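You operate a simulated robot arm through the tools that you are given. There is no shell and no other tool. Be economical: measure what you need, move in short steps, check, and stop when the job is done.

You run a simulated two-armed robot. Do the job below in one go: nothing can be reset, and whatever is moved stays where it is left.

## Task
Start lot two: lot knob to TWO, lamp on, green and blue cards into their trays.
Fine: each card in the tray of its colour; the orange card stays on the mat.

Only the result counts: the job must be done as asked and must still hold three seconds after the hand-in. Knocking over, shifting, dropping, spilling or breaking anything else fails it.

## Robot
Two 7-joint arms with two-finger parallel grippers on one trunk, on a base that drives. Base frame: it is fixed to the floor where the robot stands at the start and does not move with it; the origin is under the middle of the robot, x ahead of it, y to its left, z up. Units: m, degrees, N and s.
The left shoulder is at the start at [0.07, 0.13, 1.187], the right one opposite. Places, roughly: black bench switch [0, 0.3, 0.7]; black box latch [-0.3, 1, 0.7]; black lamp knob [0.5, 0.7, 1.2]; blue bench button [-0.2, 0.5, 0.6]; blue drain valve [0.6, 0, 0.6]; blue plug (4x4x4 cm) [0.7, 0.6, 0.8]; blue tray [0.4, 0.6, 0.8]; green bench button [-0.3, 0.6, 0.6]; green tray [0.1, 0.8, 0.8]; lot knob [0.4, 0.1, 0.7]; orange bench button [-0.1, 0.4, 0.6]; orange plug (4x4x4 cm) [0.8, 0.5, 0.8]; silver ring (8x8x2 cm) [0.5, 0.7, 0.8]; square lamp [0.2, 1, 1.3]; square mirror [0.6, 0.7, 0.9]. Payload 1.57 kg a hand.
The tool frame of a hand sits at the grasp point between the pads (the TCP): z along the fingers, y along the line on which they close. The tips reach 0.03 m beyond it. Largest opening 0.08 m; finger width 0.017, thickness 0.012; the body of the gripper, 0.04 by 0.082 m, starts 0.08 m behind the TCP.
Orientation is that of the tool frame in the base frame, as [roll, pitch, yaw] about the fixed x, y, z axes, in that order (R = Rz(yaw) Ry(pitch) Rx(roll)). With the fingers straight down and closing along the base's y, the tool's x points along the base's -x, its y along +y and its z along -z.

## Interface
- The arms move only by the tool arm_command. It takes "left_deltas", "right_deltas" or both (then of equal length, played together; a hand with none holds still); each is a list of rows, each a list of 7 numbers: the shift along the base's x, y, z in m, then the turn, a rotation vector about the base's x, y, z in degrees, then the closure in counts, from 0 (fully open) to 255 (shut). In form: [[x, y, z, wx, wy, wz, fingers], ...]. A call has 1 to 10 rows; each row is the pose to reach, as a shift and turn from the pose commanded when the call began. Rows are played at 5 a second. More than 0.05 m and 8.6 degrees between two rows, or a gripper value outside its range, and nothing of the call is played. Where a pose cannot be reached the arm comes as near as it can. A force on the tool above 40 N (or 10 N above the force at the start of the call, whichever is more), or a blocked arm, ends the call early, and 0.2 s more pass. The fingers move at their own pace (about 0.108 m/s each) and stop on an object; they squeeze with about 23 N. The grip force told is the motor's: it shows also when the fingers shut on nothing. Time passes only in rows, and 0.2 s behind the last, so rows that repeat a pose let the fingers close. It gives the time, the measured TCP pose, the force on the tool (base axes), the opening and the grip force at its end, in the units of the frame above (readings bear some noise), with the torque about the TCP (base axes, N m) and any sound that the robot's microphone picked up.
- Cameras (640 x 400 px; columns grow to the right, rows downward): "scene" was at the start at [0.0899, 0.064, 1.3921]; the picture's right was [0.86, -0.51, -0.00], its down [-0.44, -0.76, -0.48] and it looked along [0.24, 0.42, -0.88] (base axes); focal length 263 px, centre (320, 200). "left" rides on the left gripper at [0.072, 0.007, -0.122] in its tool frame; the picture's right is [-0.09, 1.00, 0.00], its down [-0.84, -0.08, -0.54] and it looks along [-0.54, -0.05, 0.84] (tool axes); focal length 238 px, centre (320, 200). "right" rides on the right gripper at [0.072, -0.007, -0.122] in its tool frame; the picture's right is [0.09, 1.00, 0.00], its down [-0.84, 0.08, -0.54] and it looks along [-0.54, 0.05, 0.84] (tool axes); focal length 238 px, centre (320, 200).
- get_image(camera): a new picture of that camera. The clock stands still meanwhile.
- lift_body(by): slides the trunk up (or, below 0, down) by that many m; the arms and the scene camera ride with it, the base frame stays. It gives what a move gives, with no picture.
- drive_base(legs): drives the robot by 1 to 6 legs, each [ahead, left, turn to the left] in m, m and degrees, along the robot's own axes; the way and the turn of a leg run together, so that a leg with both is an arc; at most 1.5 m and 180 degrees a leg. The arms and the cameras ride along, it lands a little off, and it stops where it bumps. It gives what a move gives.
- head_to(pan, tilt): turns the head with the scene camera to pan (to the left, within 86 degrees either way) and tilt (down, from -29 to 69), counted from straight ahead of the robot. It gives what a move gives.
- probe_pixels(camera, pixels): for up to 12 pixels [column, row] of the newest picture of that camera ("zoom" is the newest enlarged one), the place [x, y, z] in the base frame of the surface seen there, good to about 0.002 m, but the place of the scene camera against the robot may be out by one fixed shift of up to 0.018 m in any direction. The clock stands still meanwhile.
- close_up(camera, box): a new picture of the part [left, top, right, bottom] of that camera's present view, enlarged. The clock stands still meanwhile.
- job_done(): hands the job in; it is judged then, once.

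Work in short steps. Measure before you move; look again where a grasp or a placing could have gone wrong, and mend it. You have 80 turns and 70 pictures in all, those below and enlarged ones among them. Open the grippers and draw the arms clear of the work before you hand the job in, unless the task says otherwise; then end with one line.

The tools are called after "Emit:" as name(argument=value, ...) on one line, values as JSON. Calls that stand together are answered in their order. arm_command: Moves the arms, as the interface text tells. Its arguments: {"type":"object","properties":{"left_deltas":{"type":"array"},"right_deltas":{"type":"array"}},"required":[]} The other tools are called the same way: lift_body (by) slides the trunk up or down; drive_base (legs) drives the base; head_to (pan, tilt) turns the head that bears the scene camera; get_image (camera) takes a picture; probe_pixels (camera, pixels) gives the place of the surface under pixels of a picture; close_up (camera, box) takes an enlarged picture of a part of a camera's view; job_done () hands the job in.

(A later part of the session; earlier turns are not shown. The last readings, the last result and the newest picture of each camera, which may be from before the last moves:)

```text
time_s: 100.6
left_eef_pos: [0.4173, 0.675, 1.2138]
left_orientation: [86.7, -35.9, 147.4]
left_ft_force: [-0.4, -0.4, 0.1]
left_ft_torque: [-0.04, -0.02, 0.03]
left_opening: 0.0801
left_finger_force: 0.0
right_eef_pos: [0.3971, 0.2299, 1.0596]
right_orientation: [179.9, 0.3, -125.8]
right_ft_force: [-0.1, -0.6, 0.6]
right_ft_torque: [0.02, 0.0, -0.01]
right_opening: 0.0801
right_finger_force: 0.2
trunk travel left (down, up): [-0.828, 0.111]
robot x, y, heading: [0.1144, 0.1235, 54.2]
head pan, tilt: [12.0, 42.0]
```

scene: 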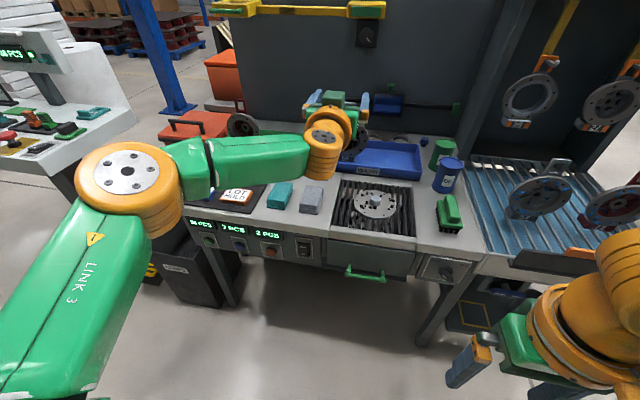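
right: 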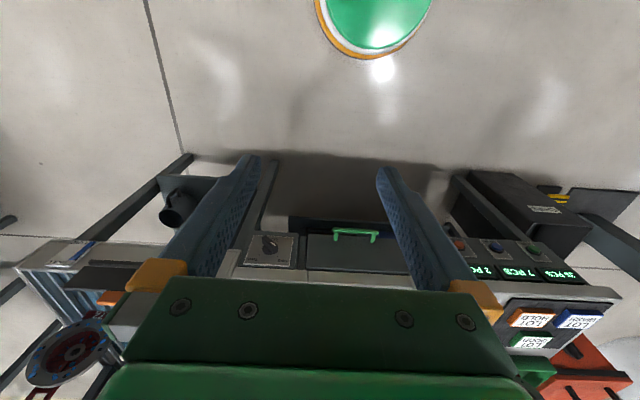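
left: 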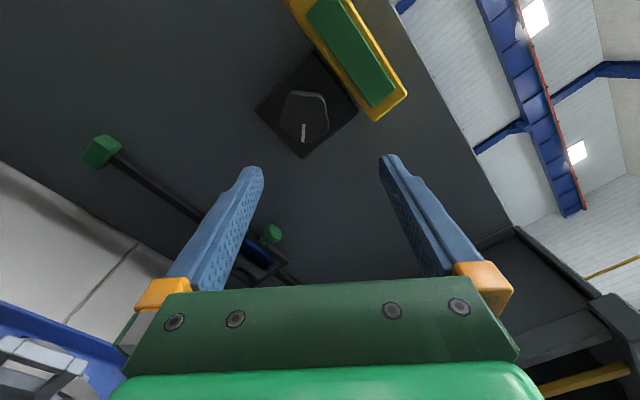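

u=-0.0525 and v=0.792. I advance 50 mm, close on the knob and begin turning counter-clockwise.

Emit:
arm_command(left_deltas=[[0.0097, 0.0136, -0.002, 0, 0, 0, 0], [0.0193, 0.0271, -0.002, 0, 0, 0, 0], [0.029, 0.0407, -0.002, 0, 0, 0, 0], [0.029, 0.0407, -0.002, 0, 0, 0, 0]])

Emit:
arm_command(left_deltas=[[0, 0, 0, 0, 0, 0, 255], [0, 0, 0, 0, 0, 0, 255], [0, 0, 0, 0, 0, 0, 255], [0, 0, 0, -4.65, -6.5, 0, 255], [0, 0, 0, -9.3, -13, 0, 255], [0, 0, 0, -13.9, -19.5, 0, 255], [0, 0, 0, -18.6, -26, 0, 255], [0, 0, 0, -23.2, -32.5, 0, 255], [0, 0, 0, -27.9, -39, 0, 255]])

Emit:
get_image(camera="left")

```text
time_s: 101.6
left_eef_pos: [0.4327, 0.7163, 1.2008]
left_orientation: [86.8, -35.6, 147.0]
left_ft_force: [1.6, 0.2, 4.0]
left_ft_torque: [0.06, -0.12, 0.01]
left_opening: 0.0801
left_finger_force: 0.0
left hand out of reach, approached as far as the arm can: row 2, 3, 4
right_eef_pos: [0.3968, 0.2354, 1.0588]
right_orientation: [-180.0, 0.0, -125.8]
right_ft_force: [-0.8, 0.2, 0.3]
right_ft_torque: [-0.02, 0.03, 0.03]
right_opening: 0.0802
right_finger_force: 0.1
trunk travel left (down, up): [-0.828, 0.111]
robot x, y, heading: [0.1168, 0.1249, 54.4]
head pan, tilt: [12.0, 42.0]
```

```text
time_s: 102.3
left_eef_pos: [0.4415, 0.7059, 1.2097]
left_orientation: [85.7, -36.0, 147.3]
left_ft_force: [8.7, -10.0, 10.5]
left_ft_torque: [0.13, -0.07, -0.93]
left_opening: 0.0494
left_finger_force: 44.7
right_eef_pos: [0.4009, 0.2281, 1.0588]
right_orientation: [179.7, 0.2, -126.2]
right_ft_force: [-0.9, -0.9, -0.2]
right_ft_torque: [-0.02, -0.05, 0.0]
right_opening: 0.0797
right_finger_force: 0.0
trunk travel left (down, up): [-0.828, 0.111]
robot x, y, heading: [0.115, 0.127, 54.1]
head pan, tilt: [12.0, 42.0]
stopped in row 3 (left hand): the force on the tool passed its limit at 43 N (the readings are from after the stop); the commanded pose is now the measured one
```

```text
19 pictures are left
```

left: 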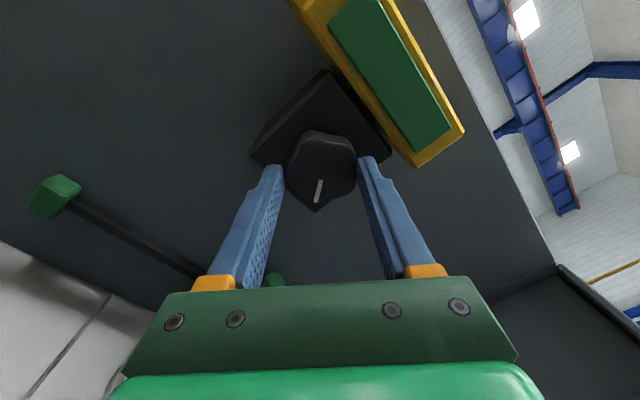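

It is gripped (49 mm) and self-centred. I turn counter-clockwise 70° from here.

Emit:
arm_command(left_deltas=[[0, 0, 0, -4.65, -6.5, 0, 255], [0, 0, 0, -9.3, -13, 0, 255], [0, 0, 0, -13.9, -19.5, 0, 255], [0, 0, 0, -18.6, -26, 0, 255], [0, 0, 0, -23.2, -32.5, 0, 255], [0, 0, 0, -27.9, -39, 0, 255], [0, 0, 0, -32.5, -45.5, 0, 255], [0, 0, 0, -37.2, -52, 0, 255], [0, 0, 0, -40.7, -57, 0, 255]])

```text
time_s: 104.3
left_eef_pos: [0.4414, 0.7036, 1.2078]
left_orientation: [88.9, 33.9, 147.0]
left_ft_force: [19.1, -6.2, 28.2]
left_ft_torque: [0.33, -0.09, -0.77]
left_opening: 0.049
left_finger_force: 44.8
right_eef_pos: [0.4043, 0.226, 1.0587]
right_orientation: [179.4, 0.3, -126.1]
right_ft_force: [-1.1, -0.7, 0.2]
right_ft_torque: [0.01, -0.05, 0.0]
right_opening: 0.0798
right_finger_force: 0.1
trunk travel left (down, up): [-0.828, 0.111]
robot x, y, heading: [0.1122, 0.1252, 54.4]
head pan, tilt: [12.0, 42.0]
```

Turning well. I go the remaining ~56° with a small shift to relieve side load, and look.

Emit:
arm_command(left_deltas=[[0.002, -0.0015, 0.003, -4.65, -6.5, 0, 255], [0.002, -0.0015, 0.003, -9.3, -13, 0, 255], [0.002, -0.0015, 0.003, -13.9, -19.5, 0, 255], [0.002, -0.0015, 0.003, -18.6, -26, 0, 255], [0.002, -0.0015, 0.003, -23.2, -32.5, 0, 255], [0.002, -0.0015, 0.003, -27.9, -39, 0, 255], [0.002, -0.0015, 0.003, -32.6, -45.6, 0, 255]])

Emit:
get_image(camera="left")

```text
time_s: 105.9
left_eef_pos: [0.4414, 0.7041, 1.2098]
left_orientation: [179.8, 87.7, -123.6]
left_ft_force: [6.4, -22.8, -8.4]
left_ft_torque: [0.48, -0.33, -1.09]
left_opening: 0.0487
left_finger_force: 45.3
right_eef_pos: [0.4029, 0.227, 1.0572]
right_orientation: [179.4, 0.3, -125.9]
right_ft_force: [0.0, -0.1, 0.0]
right_ft_torque: [0.01, -0.03, 0.05]
right_opening: 0.0801
right_finger_force: 0.1
trunk travel left (down, up): [-0.828, 0.111]
robot x, y, heading: [0.1158, 0.1269, 54.0]
head pan, tilt: [12.0, 42.0]
```

```text
18 pictures are left
```

left: 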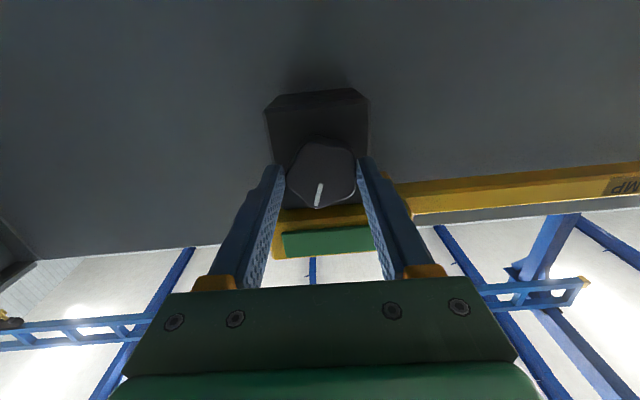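

The mark still leans about 11° clockwise. I turn 11° more, release, and look.

Emit:
arm_command(left_deltas=[[0, 0, 0, -3.5, -4.9, 0, 255], [0, 0, 0, -7, -9.8, 0, 255], [0, 0, 0, -7, -9.8, 0, 255], [0, 0, 0, -7, -9.8, 0, 0], [0, 0, 0, -7, -9.8, 0, 0], [0, 0, 0, -7, -9.8, 0, 0]])

Emit:
drive_base(legs=[[-0.1, 0, 0]])

Emit:
close_up(camera="left", box=[240, 60, 400, 220])

```text
time_s: 107.3
left_eef_pos: [0.4348, 0.7167, 1.206]
left_orientation: [-102.5, 77.4, -45.9]
left_ft_force: [-0.5, -0.7, 0.5]
left_ft_torque: [-0.01, 0.0, 0.02]
left_opening: 0.0802
left_finger_force: 0.0
right_eef_pos: [0.398, 0.2366, 1.0584]
right_orientation: [-179.9, 0.0, -125.9]
right_ft_force: [-0.7, -0.2, 0.8]
right_ft_torque: [-0.04, -0.01, 0.02]
right_opening: 0.0797
right_finger_force: 0.0
trunk travel left (down, up): [-0.828, 0.111]
robot x, y, heading: [0.1169, 0.1231, 54.5]
head pan, tilt: [12.0, 42.0]
```

```text
time_s: 108.4
left_eef_pos: [0.3805, 0.6377, 1.2052]
left_orientation: [-103.6, 77.3, -47.2]
left_ft_force: [-0.6, 0.3, 0.7]
left_ft_torque: [0.04, 0.0, -0.03]
left_opening: 0.0798
left_finger_force: 0.1
right_eef_pos: [0.3412, 0.1591, 1.058]
right_orientation: [-179.9, -0.3, -126.1]
right_ft_force: [-0.1, -0.4, 0.1]
right_ft_torque: [-0.03, -0.05, 0.01]
right_opening: 0.0799
right_finger_force: 0.1
trunk travel left (down, up): [-0.828, 0.111]
robot x, y, heading: [0.0607, 0.0482, 54.1]
head pan, tilt: [12.0, 42.0]
```

```text
2.50 times, centred on (320, 140) of left
```

zoom: 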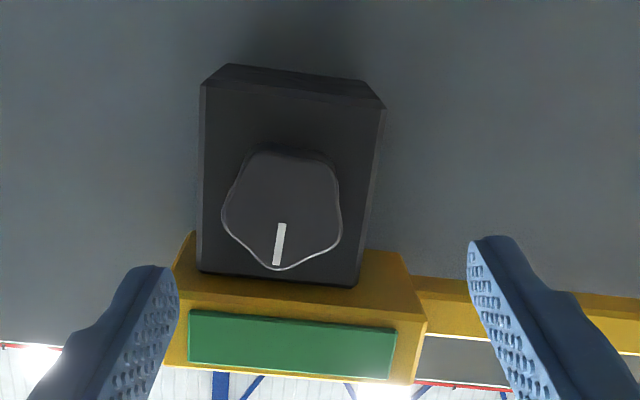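

The mark again lies parallel to the plate's sides, so the knob is restored. Now the cards: I undo the roll, retract and bring the left tool back to pointing down.

Emit:
arm_command(left_deltas=[[-0.01, -0.014, 0, 3.5, 4.9, 0, 0], [-0.02, -0.028, 0, 7, 9.8, 0, 0]])

Emit:
arm_command(left_deltas=[[-0.012, -0.016, 0, -6.9, 4.9, 0, 0], [-0.023, -0.033, 0, -13.8, 9.8, 0, 0], [-0.035, -0.049, 0, -20.7, 14.8, 0, 0], [-0.046, -0.065, 0, -27.6, 19.7, 0, 0], [-0.058, -0.081, 0, -34.5, 24.6, 0, 0], [-0.07, -0.098, 0, -41.4, 29.6, 0, 0], [-0.081, -0.114, 0, -48.3, 34.5, 0, 0], [-0.093, -0.13, 0, -55.2, 39.4, 0, 0], [-0.105, -0.147, 0, -62.1, 44.4, 0, 0], [-0.116, -0.163, 0, -69, 49.3, 0, 0]])

Emit:
head_to(pan=20, tilt=50)

Emit:
get_image(camera="scene")

```text
time_s: 109.0
left_eef_pos: [0.3582, 0.6067, 1.2074]
left_orientation: [-172.1, 87.6, -115.6]
left_ft_force: [-0.9, -0.7, 0.3]
left_ft_torque: [0.0, 0.03, 0.04]
left_opening: 0.0801
left_finger_force: 0.1
right_eef_pos: [0.3406, 0.1555, 1.0589]
right_orientation: [-179.9, -0.1, -126.0]
right_ft_force: [-0.5, 0.1, -0.3]
right_ft_torque: [-0.01, 0.04, 0.01]
right_opening: 0.0797
right_finger_force: 0.2
trunk travel left (down, up): [-0.828, 0.111]
robot x, y, heading: [0.0568, 0.0427, 53.9]
head pan, tilt: [12.0, 42.0]
```

```text
time_s: 111.2
left_eef_pos: [0.2512, 0.4521, 1.2072]
left_orientation: [177.9, 8.3, -125.3]
left_ft_force: [0.8, 0.8, 0.7]
left_ft_torque: [0.04, 0.01, -0.03]
left_opening: 0.0801
left_finger_force: 0.0
left hand out of reach, approached as far as the arm can: row 10
right_eef_pos: [0.3398, 0.1555, 1.0596]
right_orientation: [179.9, 0.0, -126.0]
right_ft_force: [-0.6, 0.5, -0.6]
right_ft_torque: [0.02, -0.02, -0.02]
right_opening: 0.0798
right_finger_force: 0.1
trunk travel left (down, up): [-0.828, 0.111]
robot x, y, heading: [0.0573, 0.044, 54.3]
head pan, tilt: [12.0, 42.0]
```

```text
time_s: 111.9
left_eef_pos: [0.2495, 0.4545, 1.2059]
left_orientation: [178.0, 8.5, -125.0]
left_ft_force: [0.2, 0.3, -0.4]
left_ft_torque: [-0.01, -0.01, 0.02]
left_opening: 0.0801
left_finger_force: 0.1
right_eef_pos: [0.3406, 0.1552, 1.0591]
right_orientation: [-180.0, 0.0, -125.9]
right_ft_force: [0.6, -0.2, -0.2]
right_ft_torque: [0.0, -0.03, 0.0]
right_opening: 0.0797
right_finger_force: 0.1
trunk travel left (down, up): [-0.828, 0.111]
robot x, y, heading: [0.057, 0.0425, 54.2]
head pan, tilt: [20.0, 50.0]
```

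```text
16 pictures are left
```

scene: 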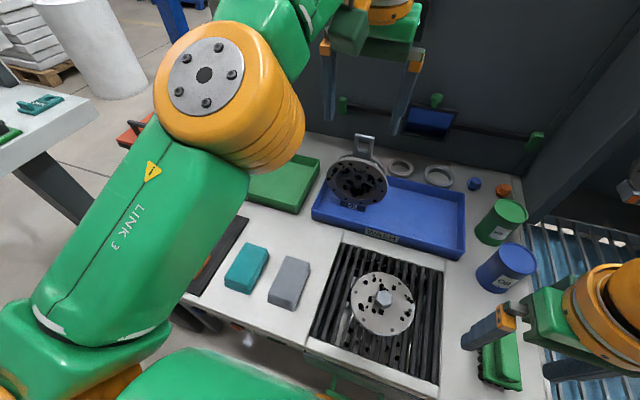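

The flange at (355,185) stands at the blue tray's left end; the tray's right part is free. I probe the trays and the flange.

Emit:
probe_pixels(camera="scene", pixels=[[355, 165], [345, 195], [384, 185], [365, 145], [430, 220], [400, 235], [280, 185], [463, 255], [465, 202], [318, 210], [290, 210], [312, 165]])

```text
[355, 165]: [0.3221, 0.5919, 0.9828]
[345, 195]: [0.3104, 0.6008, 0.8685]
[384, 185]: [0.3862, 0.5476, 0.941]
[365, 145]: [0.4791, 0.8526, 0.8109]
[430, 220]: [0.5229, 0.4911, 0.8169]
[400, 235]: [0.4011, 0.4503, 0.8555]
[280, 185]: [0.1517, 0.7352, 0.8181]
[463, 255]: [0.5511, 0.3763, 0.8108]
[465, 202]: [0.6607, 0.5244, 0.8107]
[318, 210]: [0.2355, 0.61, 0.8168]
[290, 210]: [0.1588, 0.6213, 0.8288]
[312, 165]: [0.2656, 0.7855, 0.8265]
```

Trays: green floor at about u=-0.30, v=0.69, free on its right part; blue free at u≈0.11, v≈0.69, with the flange at u<0. I lift and retract the right hand, drive left toward the cards and look down with the left camera.

Emit:
arm_command(right_deltas=[[-0.015, -0.02, 0.02, 0, 0, 0, 0], [-0.029, -0.04, 0.04, 0, 0, 0, 0], [-0.044, -0.06, 0.06, 0, 0, 0, 0], [-0.058, -0.08, 0.08, 0, 0, 0, 0]], left_deltas=[[-0.025, -0.003, 0, 0, 0, 0, 0], [-0.05, -0.006, 0, 0, 0, 0, 0], [-0.075, -0.01, 0, 0, 0, 0, 0], [-0.1, -0.015, 0, 0, 0, 0, 0]])

Emit:
drive_base(legs=[[-0.02, 0.3, 0.2]])

Emit:
get_image(camera="left")

```text
time_s: 112.9
left_eef_pos: [0.146, 0.438, 1.2065]
left_orientation: [178.1, 8.6, -124.9]
left_ft_force: [-0.6, 0.1, -0.5]
left_ft_torque: [0.0, 0.01, -0.01]
left_opening: 0.0799
left_finger_force: 0.1
right_eef_pos: [0.28, 0.073, 1.1383]
right_orientation: [-179.9, 0.0, -126.0]
right_ft_force: [-1.0, 0.4, -0.2]
right_ft_torque: [0.02, -0.01, -0.04]
right_opening: 0.0803
right_finger_force: 0.0
trunk travel left (down, up): [-0.828, 0.111]
robot x, y, heading: [0.0579, 0.0445, 53.9]
head pan, tilt: [20.0, 50.0]
```

```text
time_s: 115.0
left_eef_pos: [-0.108, 0.599, 1.2059]
left_orientation: [177.8, 8.5, -125.1]
left_ft_force: [0.0, -0.6, 0.5]
left_ft_torque: [0.02, 0.01, 0.01]
left_opening: 0.08
left_finger_force: 0.1
right_eef_pos: [0.0251, 0.2353, 1.1371]
right_orientation: [179.9, -0.1, -125.9]
right_ft_force: [-0.4, -0.7, -0.4]
right_ft_torque: [0.02, 0.01, 0.04]
right_opening: 0.0802
right_finger_force: 0.0
trunk travel left (down, up): [-0.828, 0.111]
robot x, y, heading: [-0.2009, 0.2108, 54.2]
head pan, tilt: [20.0, 50.0]
```

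```text
15 pictures are left
```

left: 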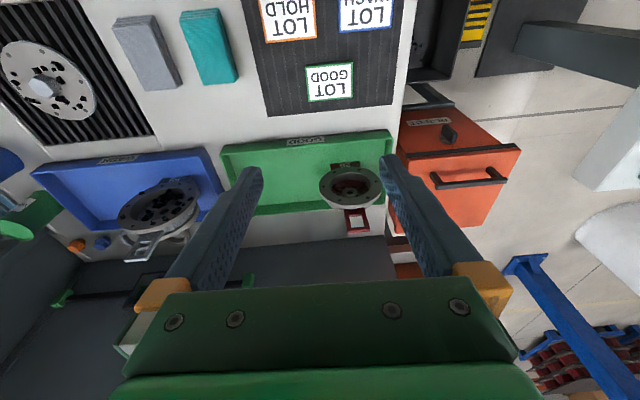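

A clear top view. I probe the green card's corners and the trays' floors.

Emit:
probe_pixels(camera="left", pixels=[[308, 69], [351, 67], [352, 95], [310, 99], [330, 82], [375, 8], [285, 15], [275, 175], [306, 147], [225, 150], [80, 195], [225, 210]])

```text
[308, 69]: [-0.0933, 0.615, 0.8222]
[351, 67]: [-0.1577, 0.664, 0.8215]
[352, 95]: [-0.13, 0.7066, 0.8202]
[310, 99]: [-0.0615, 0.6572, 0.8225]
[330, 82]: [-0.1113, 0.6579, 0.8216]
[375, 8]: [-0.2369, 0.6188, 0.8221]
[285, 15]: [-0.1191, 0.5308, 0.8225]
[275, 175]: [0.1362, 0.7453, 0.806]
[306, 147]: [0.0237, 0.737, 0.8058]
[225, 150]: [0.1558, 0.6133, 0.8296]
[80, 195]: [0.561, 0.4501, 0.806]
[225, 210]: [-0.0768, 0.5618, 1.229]
```

Green card: centre u=-0.474, v=0.474, about 0.086 by 0.054 m, top z 0.822, aligned with the bench. I need to close along v, so I level the tool, yaw it -90°, shift over the card and lower the trunk by 0.2.

Emit:
arm_command(left_deltas=[[0, 0, 0, -6.5, 4.6, 0, 0]])

Emit:
arm_command(left_deltas=[[0, 0.006, 0, 0, 0, -8.5, 0], [0, 0.012, 0, 0, 0, -17, 0], [0, 0.018, 0, 0, 0, -25.5, 0], [-0.001, 0.024, 0, 0, 0, -34, 0], [-0.001, 0.03, 0, 0, 0, -42.5, 0], [-0.001, 0.036, 0, 0, 0, -51, 0], [-0.002, 0.042, 0, 0, 0, -59.5, 0], [-0.002, 0.048, 0, 0, 0, -68, 0], [-0.0027, 0.054, 0, 0, 0, -76.5, 0], [-0.0027, 0.0616, 0, 0, 0, -85, 0]])

Emit:
lift_body(by=-0.2)

```text
time_s: 115.4
left_eef_pos: [-0.1101, 0.6018, 1.2061]
left_orientation: [178.0, 0.4, -125.0]
left_ft_force: [0.1, 0.5, -0.6]
left_ft_torque: [0.0, 0.02, 0.03]
left_opening: 0.0801
left_finger_force: 0.1
right_eef_pos: [0.0248, 0.2369, 1.1377]
right_orientation: [180.0, -0.2, -125.9]
right_ft_force: [0.7, -0.4, 0.5]
right_ft_torque: [-0.01, 0.01, 0.03]
right_opening: 0.0802
right_finger_force: 0.0
trunk travel left (down, up): [-0.828, 0.111]
robot x, y, heading: [-0.1995, 0.2075, 54.0]
head pan, tilt: [20.0, 50.0]
```

```text
time_s: 117.6
left_eef_pos: [-0.1222, 0.4886, 1.1456]
left_orientation: [178.0, 0.7, 149.8]
left_ft_force: [-0.1, 0.0, 0.0]
left_ft_torque: [0.0, 0.01, 0.0]
left_opening: 0.0802
left_finger_force: 0.1
left hand out of reach, approached as far as the arm can: row 4, 5, 6, 7, 8, 9, 10
right_eef_pos: [0.0246, 0.236, 1.1375]
right_orientation: [180.0, 0.1, -125.9]
right_ft_force: [-0.8, -0.9, -0.3]
right_ft_torque: [0.01, -0.03, 0.02]
right_opening: 0.0801
right_finger_force: 0.0
trunk travel left (down, up): [-0.828, 0.111]
robot x, y, heading: [-0.1991, 0.2067, 54.4]
head pan, tilt: [20.0, 50.0]
```

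```text
time_s: 119.7
left_eef_pos: [-0.122, 0.4886, 0.9446]
left_orientation: [177.9, 0.7, 150.1]
left_ft_force: [-1.1, 0.5, 0.1]
left_ft_torque: [-0.03, -0.03, -0.02]
left_opening: 0.0799
left_finger_force: 0.2
right_eef_pos: [0.0239, 0.2364, 0.9373]
right_orientation: [179.9, 0.0, -125.8]
right_ft_force: [0.7, -0.2, -0.6]
right_ft_torque: [-0.01, -0.01, -0.04]
right_opening: 0.0801
right_finger_force: 0.0
trunk travel left (down, up): [-0.628, 0.312]
robot x, y, heading: [-0.2007, 0.2087, 54.6]
head pan, tilt: [20.0, 50.0]
```

The hand is at u=-0.383, v=0.327, z 0.945 with 5.6° of yaw left. I try moving it to above the green card with the arm.

Emit:
arm_command(left_deltas=[[0.0022, 0.0344, -0.01, 0, 0, -2.8, 0], [0.0045, 0.0689, -0.02, 0, 0, -5.6, 0], [0.0068, 0.1033, -0.03, 0, 0, -5.6, 0], [0.009, 0.1378, -0.035, 0, 0, -5.6, 0], [0.0113, 0.1722, -0.035, 0, 0, -5.6, 0]])

```text
time_s: 120.9
left_eef_pos: [-0.1282, 0.4833, 0.8955]
left_orientation: [177.8, 0.6, 144.6]
left_ft_force: [0.5, -0.6, -0.8]
left_ft_torque: [-0.04, -0.02, -0.01]
left_opening: 0.0798
left_finger_force: 0.2
left hand out of reach, approached as far as the arm can: row 1, 2, 3, 4, 5
right_eef_pos: [0.024, 0.2366, 0.9389]
right_orientation: [-180.0, -0.1, -125.9]
right_ft_force: [-0.2, 0.8, -0.1]
right_ft_torque: [0.03, -0.01, -0.01]
right_opening: 0.0801
right_finger_force: 0.1
trunk travel left (down, up): [-0.628, 0.312]
robot x, y, heading: [-0.2008, 0.2079, 54.2]
head pan, tilt: [20.0, 50.0]
```

At this yaw the reach is short. The start posture (base turned about 45° right of square, hand yawed less) serves better, so I yaw back 45°, raise the hand, turn the base to heading ~9.4° and move it so the hand sits over the green card.

Emit:
arm_command(left_deltas=[[-0.008, 0.012, 0.02, 0, 0, 7.5, 0], [-0.016, 0.04, 0.04, 0, 0, 15, 0], [-0.028, 0.075, 0.06, 0, 0, 22.5, 0], [-0.04, 0.11, 0.08, 0, 0, 30, 0], [-0.052, 0.14, 0.08, 0, 0, 37.5, 0], [-0.064, 0.1686, 0.08, 0, 0, 45, 0]])

Emit:
drive_base(legs=[[0, 0, -44.8], [-0.203, 0.18, 0]])

Emit:
get_image(camera="left")

```text
time_s: 122.3
left_eef_pos: [-0.1787, 0.6027, 0.9566]
left_orientation: [177.9, 0.8, -170.2]
left_ft_force: [0.2, 0.0, 0.0]
left_ft_torque: [-0.01, 0.01, -0.01]
left_opening: 0.0802
left_finger_force: 0.1
left hand out of reach, approached as far as the arm can: row 3, 4, 5, 6
right_eef_pos: [0.024, 0.2354, 0.9383]
right_orientation: [-179.9, 0.0, -125.9]
right_ft_force: [-0.1, 0.2, -0.4]
right_ft_torque: [0.01, 0.02, 0.0]
right_opening: 0.0799
right_finger_force: 0.0
trunk travel left (down, up): [-0.628, 0.312]
robot x, y, heading: [-0.2023, 0.2112, 54.3]
head pan, tilt: [20.0, 50.0]
```

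```text
time_s: 126.3
left_eef_pos: [-0.1371, 0.6187, 0.9553]
left_orientation: [177.8, 0.6, 144.6]
left_ft_force: [0.3, -0.5, 0.0]
left_ft_torque: [0.02, 0.01, 0.0]
left_opening: 0.08
left_finger_force: 0.1
right_eef_pos: [-0.2536, 0.2172, 0.9378]
right_orientation: [-179.9, -0.1, -171.1]
right_ft_force: [-0.5, 0.6, 0.7]
right_ft_torque: [-0.01, 0.0, 0.04]
right_opening: 0.08
right_finger_force: 0.0
trunk travel left (down, up): [-0.628, 0.312]
robot x, y, heading: [-0.4322, 0.3566, 9.1]
head pan, tilt: [20.0, 50.0]
```

```text
14 pictures are left
```

left: 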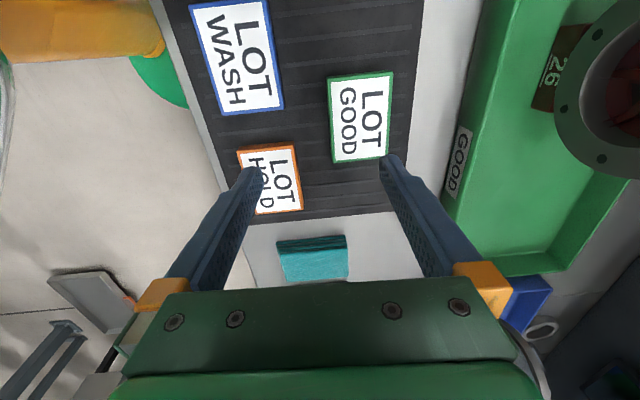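

The closing direction is now along v. TCP is at u=-0.471, v=0.424 and needs +0.05 in v. I probe both cards and move there while lowering to z 0.88.

Emit:
probe_pixels(camera="left", pixels=[[330, 80], [391, 75], [387, 156], [335, 161], [192, 9], [266, 3], [280, 103], [222, 113], [430, 100], [410, 170], [300, 225]])

Emit:
arm_command(left_deltas=[[0.007, 0.01, -0.02, 0, 0, 0, 0], [0.013, 0.021, -0.04, 0, 0, 0, 0], [0.02, 0.031, -0.06, 0, 0, 0, 0], [0.0264, 0.0421, -0.075, 0, 0, 0, 0]])

```text
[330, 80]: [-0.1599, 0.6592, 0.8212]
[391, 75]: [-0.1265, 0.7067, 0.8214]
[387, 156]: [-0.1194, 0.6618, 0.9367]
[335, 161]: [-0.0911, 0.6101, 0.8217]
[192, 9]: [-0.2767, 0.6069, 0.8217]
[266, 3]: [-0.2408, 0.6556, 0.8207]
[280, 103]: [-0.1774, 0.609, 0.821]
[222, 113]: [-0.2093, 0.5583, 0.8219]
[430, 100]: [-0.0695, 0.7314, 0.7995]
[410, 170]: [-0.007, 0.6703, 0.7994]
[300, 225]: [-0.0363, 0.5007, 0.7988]
```

```text
time_s: 127.3
left_eef_pos: [-0.1264, 0.6323, 0.8822]
left_orientation: [177.7, 0.6, 144.6]
left_ft_force: [0.3, 0.6, -0.6]
left_ft_torque: [-0.02, 0.0, 0.03]
left_opening: 0.0802
left_finger_force: 0.2
left hand out of reach, approached as far as the arm can: row 1, 2, 3, 4
right_eef_pos: [-0.2527, 0.2176, 0.9371]
right_orientation: [180.0, 0.0, -171.0]
right_ft_force: [-0.1, 0.8, 0.4]
right_ft_torque: [-0.02, -0.04, 0.01]
right_opening: 0.0802
right_finger_force: 0.1
trunk travel left (down, up): [-0.628, 0.312]
robot x, y, heading: [-0.4311, 0.3585, 9.2]
head pan, tilt: [20.0, 50.0]
```

Green card centre: u=-0.472, v=0.473; blue: u=-0.537, v=0.363; both 0.06 deep. The arm lacks 0.03 in v, so I nudge the base 0.027 along v and add a small arm shift.

Emit:
drive_base(legs=[[0.019, 0.0192, 0]])

Emit:
arm_command(left_deltas=[[0.002, 0.004, -0.01, 0, 0, 0, 0], [0.002, 0.004, -0.02, 0, 0, 0, 0]])

Emit:
get_image(camera="left")

```text
time_s: 128.2
left_eef_pos: [-0.1135, 0.6514, 0.8842]
left_orientation: [177.7, 0.6, 144.6]
left_ft_force: [-0.5, -0.9, -0.4]
left_ft_torque: [0.01, 0.01, 0.01]
left_opening: 0.0797
left_finger_force: 0.0
right_eef_pos: [-0.2398, 0.2372, 0.9373]
right_orientation: [179.9, 0.2, -171.0]
right_ft_force: [0.0, 0.1, 0.1]
right_ft_torque: [0.04, -0.02, 0.03]
right_opening: 0.0802
right_finger_force: 0.1
trunk travel left (down, up): [-0.628, 0.312]
robot x, y, heading: [-0.4143, 0.3794, 8.9]
head pan, tilt: [20.0, 50.0]
```

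```text
time_s: 128.8
left_eef_pos: [-0.1109, 0.6541, 0.8747]
left_orientation: [177.6, 0.7, 144.7]
left_ft_force: [0.4, -0.1, -1.2]
left_ft_torque: [-0.03, 0.01, 0.04]
left_opening: 0.08
left_finger_force: 0.0
left hand out of reach, approached as far as the arm can: row 1, 2
right_eef_pos: [-0.2382, 0.2393, 0.9376]
right_orientation: [-180.0, 0.0, -171.0]
right_ft_force: [-0.9, 0.1, 0.4]
right_ft_torque: [-0.01, 0.0, 0.0]
right_opening: 0.0801
right_finger_force: 0.1
trunk travel left (down, up): [-0.628, 0.312]
robot x, y, heading: [-0.4193, 0.3774, 9.2]
head pan, tilt: [20.0, 50.0]
```

```text
13 pictures are left
```

left: 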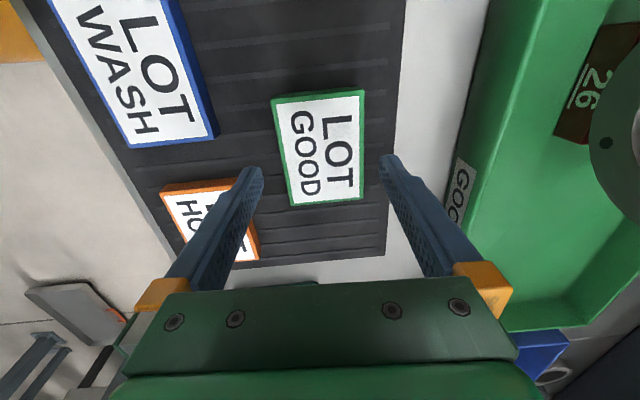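

TCP is at u=-0.470, v=0.468, with the card between the fingers. I lower by the trunk, grip, and lift.

Emit:
lift_body(by=-0.036)

Emit:
arm_command(left_deltas=[[0, 0, 0, 0, 0, 0, 255], [0, 0, 0, 0, 0, 0, 255], [0, 0, 0, 0, 0, 0, 255]])

Emit:
lift_body(by=0.15)

Emit:
get_image(camera="left")

```text
time_s: 129.6
left_eef_pos: [-0.1105, 0.6546, 0.8379]
left_orientation: [177.7, 0.6, 144.6]
left_ft_force: [-0.6, -0.2, 6.0]
left_ft_torque: [-0.22, 0.22, 0.01]
left_opening: 0.0797
left_finger_force: 0.0
right_eef_pos: [-0.2377, 0.2389, 0.9012]
right_orientation: [-180.0, 0.1, -171.0]
right_ft_force: [0.2, -0.2, 0.4]
right_ft_torque: [0.0, 0.01, -0.01]
right_opening: 0.0799
right_finger_force: 0.0
trunk travel left (down, up): [-0.592, 0.348]
robot x, y, heading: [-0.4214, 0.3774, 9.2]
head pan, tilt: [20.0, 50.0]
```

```text
time_s: 130.3
left_eef_pos: [-0.1116, 0.6536, 0.8386]
left_orientation: [177.6, 0.5, 144.7]
left_ft_force: [-0.7, -0.1, 0.6]
left_ft_torque: [-0.07, 0.06, 0.01]
left_opening: 0.0639
left_finger_force: 23.1
right_eef_pos: [-0.2386, 0.2383, 0.9022]
right_orientation: [-179.9, 0.0, -171.0]
right_ft_force: [0.5, 0.6, -0.5]
right_ft_torque: [0.02, -0.01, 0.01]
right_opening: 0.0799
right_finger_force: 0.1
trunk travel left (down, up): [-0.592, 0.348]
robot x, y, heading: [-0.4163, 0.3753, 9.2]
head pan, tilt: [20.0, 50.0]
```

```text
time_s: 132.1
left_eef_pos: [-0.1104, 0.6545, 0.9873]
left_orientation: [177.6, 0.6, 144.6]
left_ft_force: [1.0, 0.0, -0.2]
left_ft_torque: [-0.03, 0.0, 0.0]
left_opening: 0.0642
left_finger_force: 22.6
right_eef_pos: [-0.238, 0.2408, 1.0512]
right_orientation: [-180.0, 0.1, -171.0]
right_ft_force: [0.3, -0.5, -0.3]
right_ft_torque: [-0.01, 0.02, -0.02]
right_opening: 0.0801
right_finger_force: 0.0
trunk travel left (down, up): [-0.742, 0.198]
robot x, y, heading: [-0.4148, 0.3803, 9.1]
head pan, tilt: [20.0, 50.0]
```

```text
12 pictures are left
```

left: 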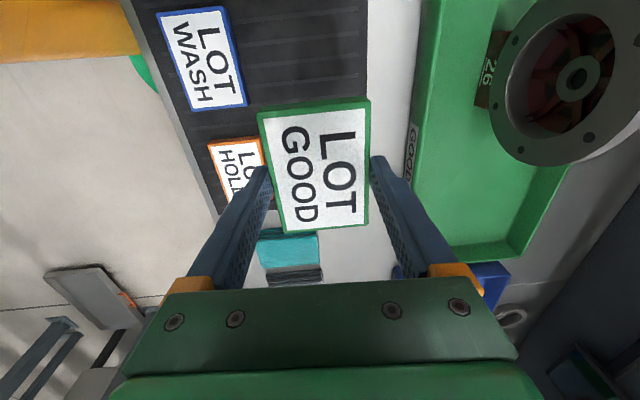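

Card held (64 mm). Next I yaw the hand back, move the base right and square to the bench, extend the arm and drive in so the card hangs above the free right part of the green tray.

Emit:
arm_command(left_deltas=[[0, 0, 0, 0, 0, 7.5, 255], [0, 0, 0, 0, 0, 15, 255], [0, 0, 0, 0, 0, 22.5, 255], [0, 0, 0, 0, 0, 30, 255], [0, 0, 0, 0, 0, 37.5, 255], [0, 0, 0, 0, 0, 45, 255]])

Emit:
drive_base(legs=[[0.32, -0.328, 0], [0, 0, 45.3]])

Emit:
arm_command(left_deltas=[[0.009, 0.021, 0, 0, 0, 0, 255], [0.018, 0.042, 0, 0, 0, 0, 255], [0.027, 0.064, 0, 0, 0, 0, 255], [0.036, 0.085, 0, 0, 0, 0, 255]])

Emit:
drive_base(legs=[[0.18, 0, 0]])

Emit:
get_image(camera="left")

```text
time_s: 133.5
left_eef_pos: [-0.112, 0.6545, 0.9881]
left_orientation: [177.7, 0.6, -170.1]
left_ft_force: [-0.4, -0.4, -0.7]
left_ft_torque: [0.03, 0.02, -0.01]
left_opening: 0.0641
left_finger_force: 23.2
right_eef_pos: [-0.2383, 0.2406, 1.0526]
right_orientation: [-179.9, 0.0, -171.1]
right_ft_force: [0.2, 0.3, 0.3]
right_ft_torque: [-0.02, -0.01, -0.02]
right_opening: 0.0796
right_finger_force: 0.0
trunk travel left (down, up): [-0.742, 0.198]
robot x, y, heading: [-0.414, 0.3754, 9.2]
head pan, tilt: [20.0, 50.0]
```

```text
time_s: 138.3
left_eef_pos: [-0.0256, 0.5195, 0.9882]
left_orientation: [177.7, 0.6, -124.9]
left_ft_force: [-0.5, 0.2, -0.5]
left_ft_torque: [0.01, 0.02, 0.0]
left_opening: 0.0639
left_finger_force: 22.4
right_eef_pos: [0.1794, 0.1373, 1.0512]
right_orientation: [-180.0, -0.1, -125.7]
right_ft_force: [-0.5, 0.8, -0.4]
right_ft_torque: [0.01, -0.02, 0.02]
right_opening: 0.0798
right_finger_force: 0.0
trunk travel left (down, up): [-0.742, 0.198]
robot x, y, heading: [-0.0417, 0.1084, 54.5]
head pan, tilt: [20.0, 50.0]
```

```text
time_s: 139.3
left_eef_pos: [0.0105, 0.6039, 0.9881]
left_orientation: [177.6, 0.6, -124.9]
left_ft_force: [-1.2, 0.0, -0.1]
left_ft_torque: [-0.04, 0.01, -0.01]
left_opening: 0.0637
left_finger_force: 22.8
right_eef_pos: [0.1795, 0.1391, 1.0519]
right_orientation: [179.9, -0.1, -125.7]
right_ft_force: [0.4, 0.3, -0.5]
right_ft_torque: [0.01, -0.01, 0.02]
right_opening: 0.0799
right_finger_force: 0.1
trunk travel left (down, up): [-0.742, 0.198]
robot x, y, heading: [-0.0415, 0.1095, 54.8]
head pan, tilt: [20.0, 50.0]
```

```text
time_s: 140.8
left_eef_pos: [0.1163, 0.7478, 0.9891]
left_orientation: [177.7, 0.8, -125.0]
left_ft_force: [-0.5, 0.5, 0.5]
left_ft_torque: [0.01, -0.02, 0.01]
left_opening: 0.0639
left_finger_force: 23.4
right_eef_pos: [0.2848, 0.2827, 1.0518]
right_orientation: [180.0, 0.1, -125.8]
right_ft_force: [0.0, -0.2, -0.3]
right_ft_torque: [0.04, -0.01, -0.03]
right_opening: 0.0802
right_finger_force: 0.0
trunk travel left (down, up): [-0.742, 0.198]
robot x, y, heading: [0.0596, 0.257, 54.0]
head pan, tilt: [20.0, 50.0]
```

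```text
11 pictures are left
```

left: 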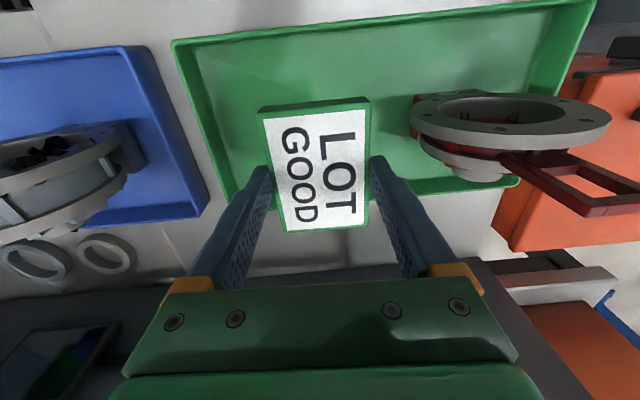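

Card hangs at u=-0.340, v=0.676, over the green tray, with the flange close on its left. I shift 15 mm right, lower with trunk and arm, release, rise and look.

Emit:
lift_body(by=-0.06)

Emit:
arm_command(left_deltas=[[0.006, -0.004, -0.005, 0, 0, 0, 255], [0.012, -0.009, -0.025, 0, 0, 0, 255], [0.012, -0.009, -0.045, 0, 0, 0, 255], [0.012, -0.009, -0.065, 0, 0, 0, 255], [0.012, -0.009, -0.083, 0, 0, 0, 255], [0.012, -0.009, -0.083, 0, 0, 0, 255]])

Emit:
get_image(camera="left")

```text
time_s: 141.8
left_eef_pos: [0.1166, 0.7495, 0.9282]
left_orientation: [177.7, 0.6, -125.2]
left_ft_force: [0.4, 0.0, -0.6]
left_ft_torque: [0.0, -0.01, -0.03]
left_opening: 0.0638
left_finger_force: 23.1
right_eef_pos: [0.2842, 0.2837, 0.9923]
right_orientation: [179.9, 0.1, -125.8]
right_ft_force: [0.0, 0.2, 0.7]
right_ft_torque: [-0.01, -0.05, -0.01]
right_opening: 0.08
right_finger_force: 0.0
trunk travel left (down, up): [-0.682, 0.257]
robot x, y, heading: [0.0594, 0.253, 54.4]
head pan, tilt: [20.0, 50.0]
```

```text
time_s: 143.2
left_eef_pos: [0.1284, 0.7417, 0.8444]
left_orientation: [177.7, 0.6, -125.1]
left_ft_force: [-0.6, -0.2, -0.6]
left_ft_torque: [-0.01, 0.01, -0.01]
left_opening: 0.0638
left_finger_force: 22.5
right_eef_pos: [0.2852, 0.2833, 0.9921]
right_orientation: [180.0, -0.1, -125.8]
right_ft_force: [-0.1, 0.2, -0.7]
right_ft_torque: [-0.01, 0.01, 0.02]
right_opening: 0.0801
right_finger_force: 0.0
trunk travel left (down, up): [-0.682, 0.257]
robot x, y, heading: [0.0596, 0.2559, 54.3]
head pan, tilt: [20.0, 50.0]
```

```text
10 pictures are left
```

left: 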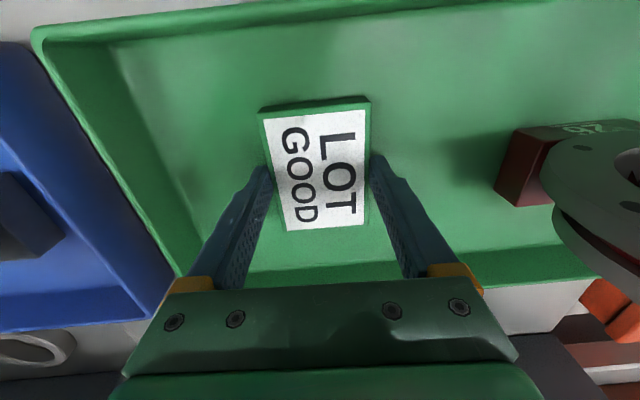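

The card sits just above the green tray's floor. I release, rise, back out, fold the hand back to the pick posture and drive over to the blue card.

Emit:
arm_command(left_deltas=[[0, 0, 0, 0, 0, 0, 0], [0, 0, 0, 0, 0, 0, 0], [0, 0, 0, 0, 0, 0, 0], [0, 0, 0.025, 0, 0, 0, 0], [0, 0, 0.055, 0, 0, 0, 0], [0, 0, 0.083, 0, 0, 0, 0]])

Emit:
lift_body(by=0.06)

Emit:
get_image(camera="left")

Emit:
drive_base(legs=[[-0.2, 0, 0]])

Emit:
arm_command(left_deltas=[[-0.009, -0.021, 0, 0, 0, 0, 0], [-0.018, -0.042, 0, 0, 0, 0, 0], [-0.027, -0.064, 0, 0, 0, 0, 0], [-0.036, -0.085, 0, 0, 0, -7.5, 0], [-0.036, -0.085, 0, 0, 0, -15, 0], [-0.036, -0.085, 0, 0, 0, -22.5, 0], [-0.036, -0.085, 0, 0, 0, -30, 0], [-0.036, -0.085, 0, 0, 0, -37.5, 0], [-0.036, -0.085, 0, 0, 0, -45, 0]])

Emit:
drive_base(legs=[[0, 0, -45.1], [-0.43, 0.3085, 0]])

Emit:
get_image(camera="left")

```text
time_s: 144.6
left_eef_pos: [0.1261, 0.7412, 0.929]
left_orientation: [177.7, 0.6, -125.1]
left_ft_force: [-0.3, -0.4, -0.2]
left_ft_torque: [0.01, 0.0, 0.04]
left_opening: 0.0797
left_finger_force: 0.0
right_eef_pos: [0.2841, 0.2833, 0.9921]
right_orientation: [180.0, 0.0, -125.8]
right_ft_force: [0.6, 0.1, 0.9]
right_ft_torque: [0.0, -0.03, 0.01]
right_opening: 0.0799
right_finger_force: 0.0
trunk travel left (down, up): [-0.682, 0.257]
robot x, y, heading: [0.0591, 0.2526, 54.0]
head pan, tilt: [20.0, 50.0]
```

```text
time_s: 145.6
left_eef_pos: [0.1283, 0.7404, 0.9885]
left_orientation: [177.8, 0.6, -125.1]
left_ft_force: [-0.7, -0.8, 0.0]
left_ft_torque: [0.01, 0.04, 0.02]
left_opening: 0.08
left_finger_force: 0.0
right_eef_pos: [0.2851, 0.2833, 1.0529]
right_orientation: [-180.0, 0.0, -125.8]
right_ft_force: [0.3, -0.2, 0.9]
right_ft_torque: [-0.01, 0.0, -0.03]
right_opening: 0.0799
right_finger_force: 0.1
trunk travel left (down, up): [-0.742, 0.197]
robot x, y, heading: [0.0617, 0.2542, 54.5]
head pan, tilt: [20.0, 50.0]
```

```text
9 pictures are left
```

left: 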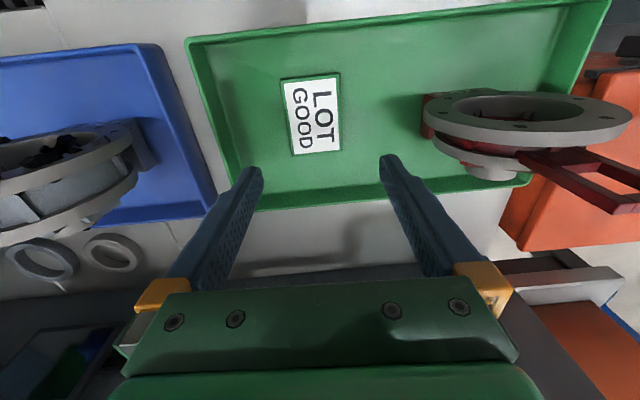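

```text
time_s: 147.2
left_eef_pos: [0.0111, 0.5804, 0.9885]
left_orientation: [177.7, 0.5, -125.2]
left_ft_force: [0.4, -0.2, -0.9]
left_ft_torque: [-0.03, 0.04, 0.0]
left_opening: 0.0799
left_finger_force: 0.1
right_eef_pos: [0.1685, 0.1239, 1.0513]
right_orientation: [180.0, -0.1, -125.8]
right_ft_force: [-0.1, 0.1, -0.6]
right_ft_torque: [-0.01, -0.01, 0.02]
right_opening: 0.0801
right_finger_force: 0.1
trunk travel left (down, up): [-0.742, 0.197]
robot x, y, heading: [-0.0567, 0.0943, 54.3]
head pan, tilt: [20.0, 50.0]
```

```text
time_s: 149.2
left_eef_pos: [-0.0256, 0.4948, 0.988]
left_orientation: [177.7, 0.7, -170.3]
left_ft_force: [0.4, -0.3, -0.1]
left_ft_torque: [0.0, -0.02, 0.01]
left_opening: 0.08
left_finger_force: 0.0
right_eef_pos: [0.1679, 0.1213, 1.0513]
right_orientation: [-180.0, 0.0, -125.8]
right_ft_force: [0.3, 0.2, -0.2]
right_ft_torque: [0.03, 0.01, 0.01]
right_opening: 0.08
right_finger_force: 0.0
trunk travel left (down, up): [-0.742, 0.197]
robot x, y, heading: [-0.0562, 0.0963, 54.4]
head pan, tilt: [20.0, 50.0]
```

```text
time_s: 154.4
left_eef_pos: [-0.2239, 0.5934, 0.9876]
left_orientation: [177.6, 0.6, 145.0]
left_ft_force: [-0.3, -0.6, 0.2]
left_ft_torque: [0.02, -0.01, -0.02]
left_opening: 0.08
left_finger_force: 0.2
right_eef_pos: [-0.349, 0.1908, 1.0509]
right_orientation: [-180.0, -0.1, -170.8]
right_ft_force: [0.7, 0.1, 0.5]
right_ft_torque: [-0.03, -0.01, -0.01]
right_opening: 0.0798
right_finger_force: 0.0
trunk travel left (down, up): [-0.742, 0.197]
robot x, y, heading: [-0.5275, 0.327, 9.4]
head pan, tilt: [20.0, 50.0]
```

```text
8 pictures are left
```

left: 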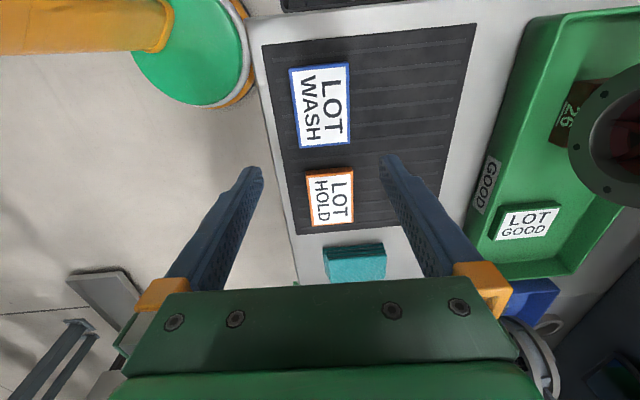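

Green is lying in its tray. TCP is at u=-0.527, v=0.353 and the blue card is at (-0.537, 0.363). I nudge the base 14 mm left, lower to just above the card and check.

Emit:
drive_base(legs=[[0, 0.015, 0]])

Emit:
lift_body(by=-0.115)

Emit:
get_image(camera="left")

```text
time_s: 155.1
left_eef_pos: [-0.2275, 0.6053, 0.9889]
left_orientation: [177.6, 0.5, 145.1]
left_ft_force: [0.9, -0.2, -0.7]
left_ft_torque: [0.02, 0.01, -0.01]
left_opening: 0.0801
left_finger_force: 0.0
right_eef_pos: [-0.3532, 0.2042, 1.0516]
right_orientation: [179.9, -0.1, -170.7]
right_ft_force: [0.7, 0.3, 0.0]
right_ft_torque: [0.01, 0.03, -0.02]
right_opening: 0.0796
right_finger_force: 0.0
trunk travel left (down, up): [-0.742, 0.197]
robot x, y, heading: [-0.5315, 0.3413, 9.5]
head pan, tilt: [20.0, 50.0]
```

```text
time_s: 156.6
left_eef_pos: [-0.2264, 0.6078, 0.8738]
left_orientation: [177.6, 0.7, 145.0]
left_ft_force: [-1.2, 0.3, -0.1]
left_ft_torque: [-0.01, 0.0, 0.04]
left_opening: 0.08
left_finger_force: 0.0
right_eef_pos: [-0.3533, 0.2073, 0.9376]
right_orientation: [180.0, 0.0, -170.6]
right_ft_force: [0.7, 0.9, 1.1]
right_ft_torque: [-0.01, 0.03, 0.04]
right_opening: 0.0801
right_finger_force: 0.1
trunk travel left (down, up): [-0.628, 0.312]
robot x, y, heading: [-0.5343, 0.3396, 9.5]
head pan, tilt: [20.0, 50.0]
```

```text
7 pictures are left
```

left: 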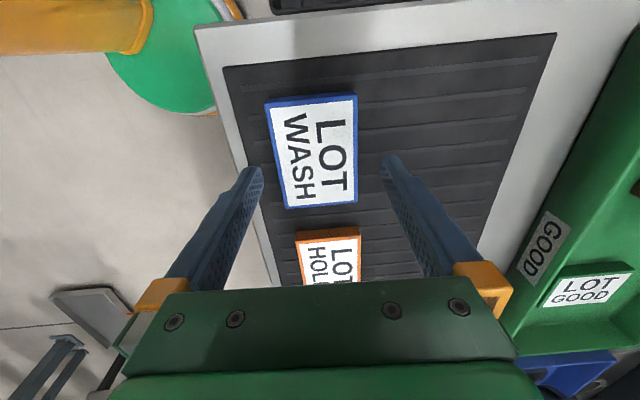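

TCP is at u=-0.537, v=0.363, with the blue card between the fingers. I lower, grip, lift, yaw back, move the base right and square up, and bring the hand in front of the midline.

Emit:
lift_body(by=-0.035)

Emit:
arm_command(left_deltas=[[0, 0, 0, 0, 0, 0, 255], [0, 0, 0, 0, 0, 0, 255], [0, 0, 0, 0, 0, 0, 255]])

Emit:
lift_body(by=0.16)

Emit:
arm_command(left_deltas=[[0, 0, 0, 0, 0, 7.5, 255], [0, 0, 0, 0, 0, 15, 255], [0, 0, 0, 0, 0, 22.5, 255], [0, 0, 0, 0, 0, 30, 255], [0, 0, 0, 0, 0, 37.5, 255], [0, 0, 0, 0, 0, 45, 255]])

Emit:
drive_base(legs=[[0.435, -0.317, 0], [0, 0, 44.9], [0, -0.225, 0]])

Emit:
arm_command(left_deltas=[[0.032, -0.0054, 0, 0, 0, 0, 255], [0.064, -0.0108, 0, 0, 0, 0, 255], [0.096, -0.0162, 0, 0, 0, 0, 255], [0.128, -0.0217, 0, 0, 0, 0, 255], [0.16, -0.0271, 0, 0, 0, 0, 255], [0.1919, -0.0325, 0, 0, 0, 0, 255]])

Emit:
get_image(camera="left")

```text
time_s: 157.4
left_eef_pos: [-0.2265, 0.6069, 0.8381]
left_orientation: [177.7, 0.7, 145.0]
left_ft_force: [-1.5, -1.8, 2.2]
left_ft_torque: [-0.17, 0.15, -0.01]
left_opening: 0.0798
left_finger_force: 0.1
right_eef_pos: [-0.3527, 0.2075, 0.9029]
right_orientation: [-180.0, -0.1, -170.8]
right_ft_force: [0.0, 0.7, -1.3]
right_ft_torque: [-0.03, 0.04, 0.01]
right_opening: 0.0801
right_finger_force: 0.1
trunk travel left (down, up): [-0.592, 0.347]
robot x, y, heading: [-0.5323, 0.3438, 9.7]
head pan, tilt: [20.0, 50.0]
```

```text
time_s: 158.2
left_eef_pos: [-0.228, 0.6081, 0.8381]
left_orientation: [177.7, 0.7, 145.0]
left_ft_force: [-0.8, 0.0, 0.7]
left_ft_torque: [-0.01, 0.0, -0.02]
left_opening: 0.0641
left_finger_force: 23.4
right_eef_pos: [-0.3532, 0.207, 0.9021]
right_orientation: [180.0, 0.0, -170.6]
right_ft_force: [0.4, -0.1, -0.2]
right_ft_torque: [-0.01, -0.01, 0.02]
right_opening: 0.0802
right_finger_force: 0.1
trunk travel left (down, up): [-0.592, 0.347]
robot x, y, heading: [-0.5334, 0.3425, 9.2]
head pan, tilt: [20.0, 50.0]
```

```text
time_s: 160.0
left_eef_pos: [-0.2268, 0.6083, 0.9983]
left_orientation: [177.7, 0.7, 145.0]
left_ft_force: [-0.5, 0.6, -0.7]
left_ft_torque: [-0.02, 0.02, -0.02]
left_opening: 0.0642
left_finger_force: 22.7
right_eef_pos: [-0.3531, 0.2073, 1.0621]
right_orientation: [179.9, 0.0, -170.6]
right_ft_force: [-0.5, -0.5, -0.7]
right_ft_torque: [0.01, -0.02, 0.03]
right_opening: 0.08
right_finger_force: 0.0
trunk travel left (down, up): [-0.753, 0.187]
robot x, y, heading: [-0.5309, 0.3448, 9.2]
head pan, tilt: [20.0, 50.0]
```

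```text
time_s: 161.4
left_eef_pos: [-0.2264, 0.6086, 0.9984]
left_orientation: [177.7, 0.6, -169.9]
left_ft_force: [0.5, -0.1, 0.4]
left_ft_torque: [0.0, 0.01, 0.0]
left_opening: 0.064
left_finger_force: 23.3
right_eef_pos: [-0.3524, 0.2073, 1.0627]
right_orientation: [-180.0, 0.0, -170.6]
right_ft_force: [-0.3, -0.5, -0.1]
right_ft_torque: [0.0, -0.01, 0.03]
right_opening: 0.0802
right_finger_force: 0.1
trunk travel left (down, up): [-0.753, 0.187]
robot x, y, heading: [-0.5306, 0.3454, 9.5]
head pan, tilt: [20.0, 50.0]
```

```text
time_s: 167.9
left_eef_pos: [0.1528, 0.3786, 0.9963]
left_orientation: [177.8, 0.7, -124.4]
left_ft_force: [0.1, -0.8, -0.6]
left_ft_torque: [-0.02, -0.03, 0.0]
left_opening: 0.0641
left_finger_force: 22.9
right_eef_pos: [0.3525, 0.0084, 1.0616]
right_orientation: [-180.0, 0.0, -125.1]
right_ft_force: [0.1, 0.3, 0.6]
right_ft_torque: [0.01, -0.02, 0.01]
right_opening: 0.0799
right_finger_force: 0.0
trunk travel left (down, up): [-0.753, 0.187]
robot x, y, heading: [0.1303, -0.0242, 55.1]
head pan, tilt: [20.0, 50.0]
```

```text
time_s: 169.3
left_eef_pos: [0.3478, 0.3455, 0.9972]
left_orientation: [177.5, 0.6, -124.3]
left_ft_force: [0.0, -0.3, -0.7]
left_ft_torque: [-0.02, 0.05, 0.02]
left_opening: 0.0638
left_finger_force: 22.8
right_eef_pos: [0.355, 0.0072, 1.0613]
right_orientation: [179.8, -0.1, -125.1]
right_ft_force: [-0.3, 0.0, 0.5]
right_ft_torque: [0.02, 0.02, 0.0]
right_opening: 0.0803
right_finger_force: 0.0
trunk travel left (down, up): [-0.753, 0.187]
robot x, y, heading: [0.1314, -0.0223, 55.2]
head pan, tilt: [20.0, 50.0]
```

```text
6 pictures are left
```

left: 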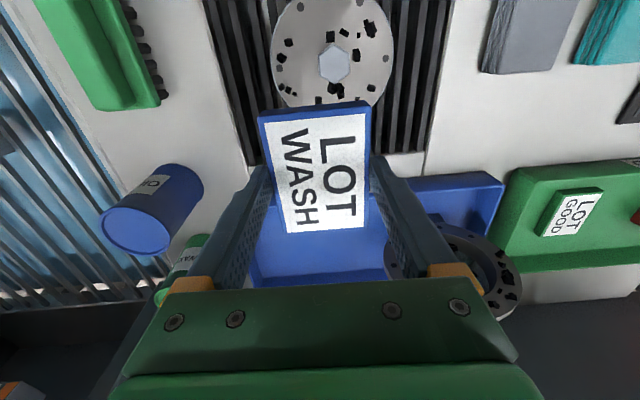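

Blue card held (64 mm) at u=0.082, v=0.483. I probe the flange's edge at (388,250) and the tray to make sure the hand passes beside it.

Emit:
probe_pixels(camera="left", pixels=[[387, 255], [390, 270], [405, 278], [320, 255], [275, 262], [255, 280], [200, 240], [195, 185], [500, 285], [450, 215], [140, 235]])

```text
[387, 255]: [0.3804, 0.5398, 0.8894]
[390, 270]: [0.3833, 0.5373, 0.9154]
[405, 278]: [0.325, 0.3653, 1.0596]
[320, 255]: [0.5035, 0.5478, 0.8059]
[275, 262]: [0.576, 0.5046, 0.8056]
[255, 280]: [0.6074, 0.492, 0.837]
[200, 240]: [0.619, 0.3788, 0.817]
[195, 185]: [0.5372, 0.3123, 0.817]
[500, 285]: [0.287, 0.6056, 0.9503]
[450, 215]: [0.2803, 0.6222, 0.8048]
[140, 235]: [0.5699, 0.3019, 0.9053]
```

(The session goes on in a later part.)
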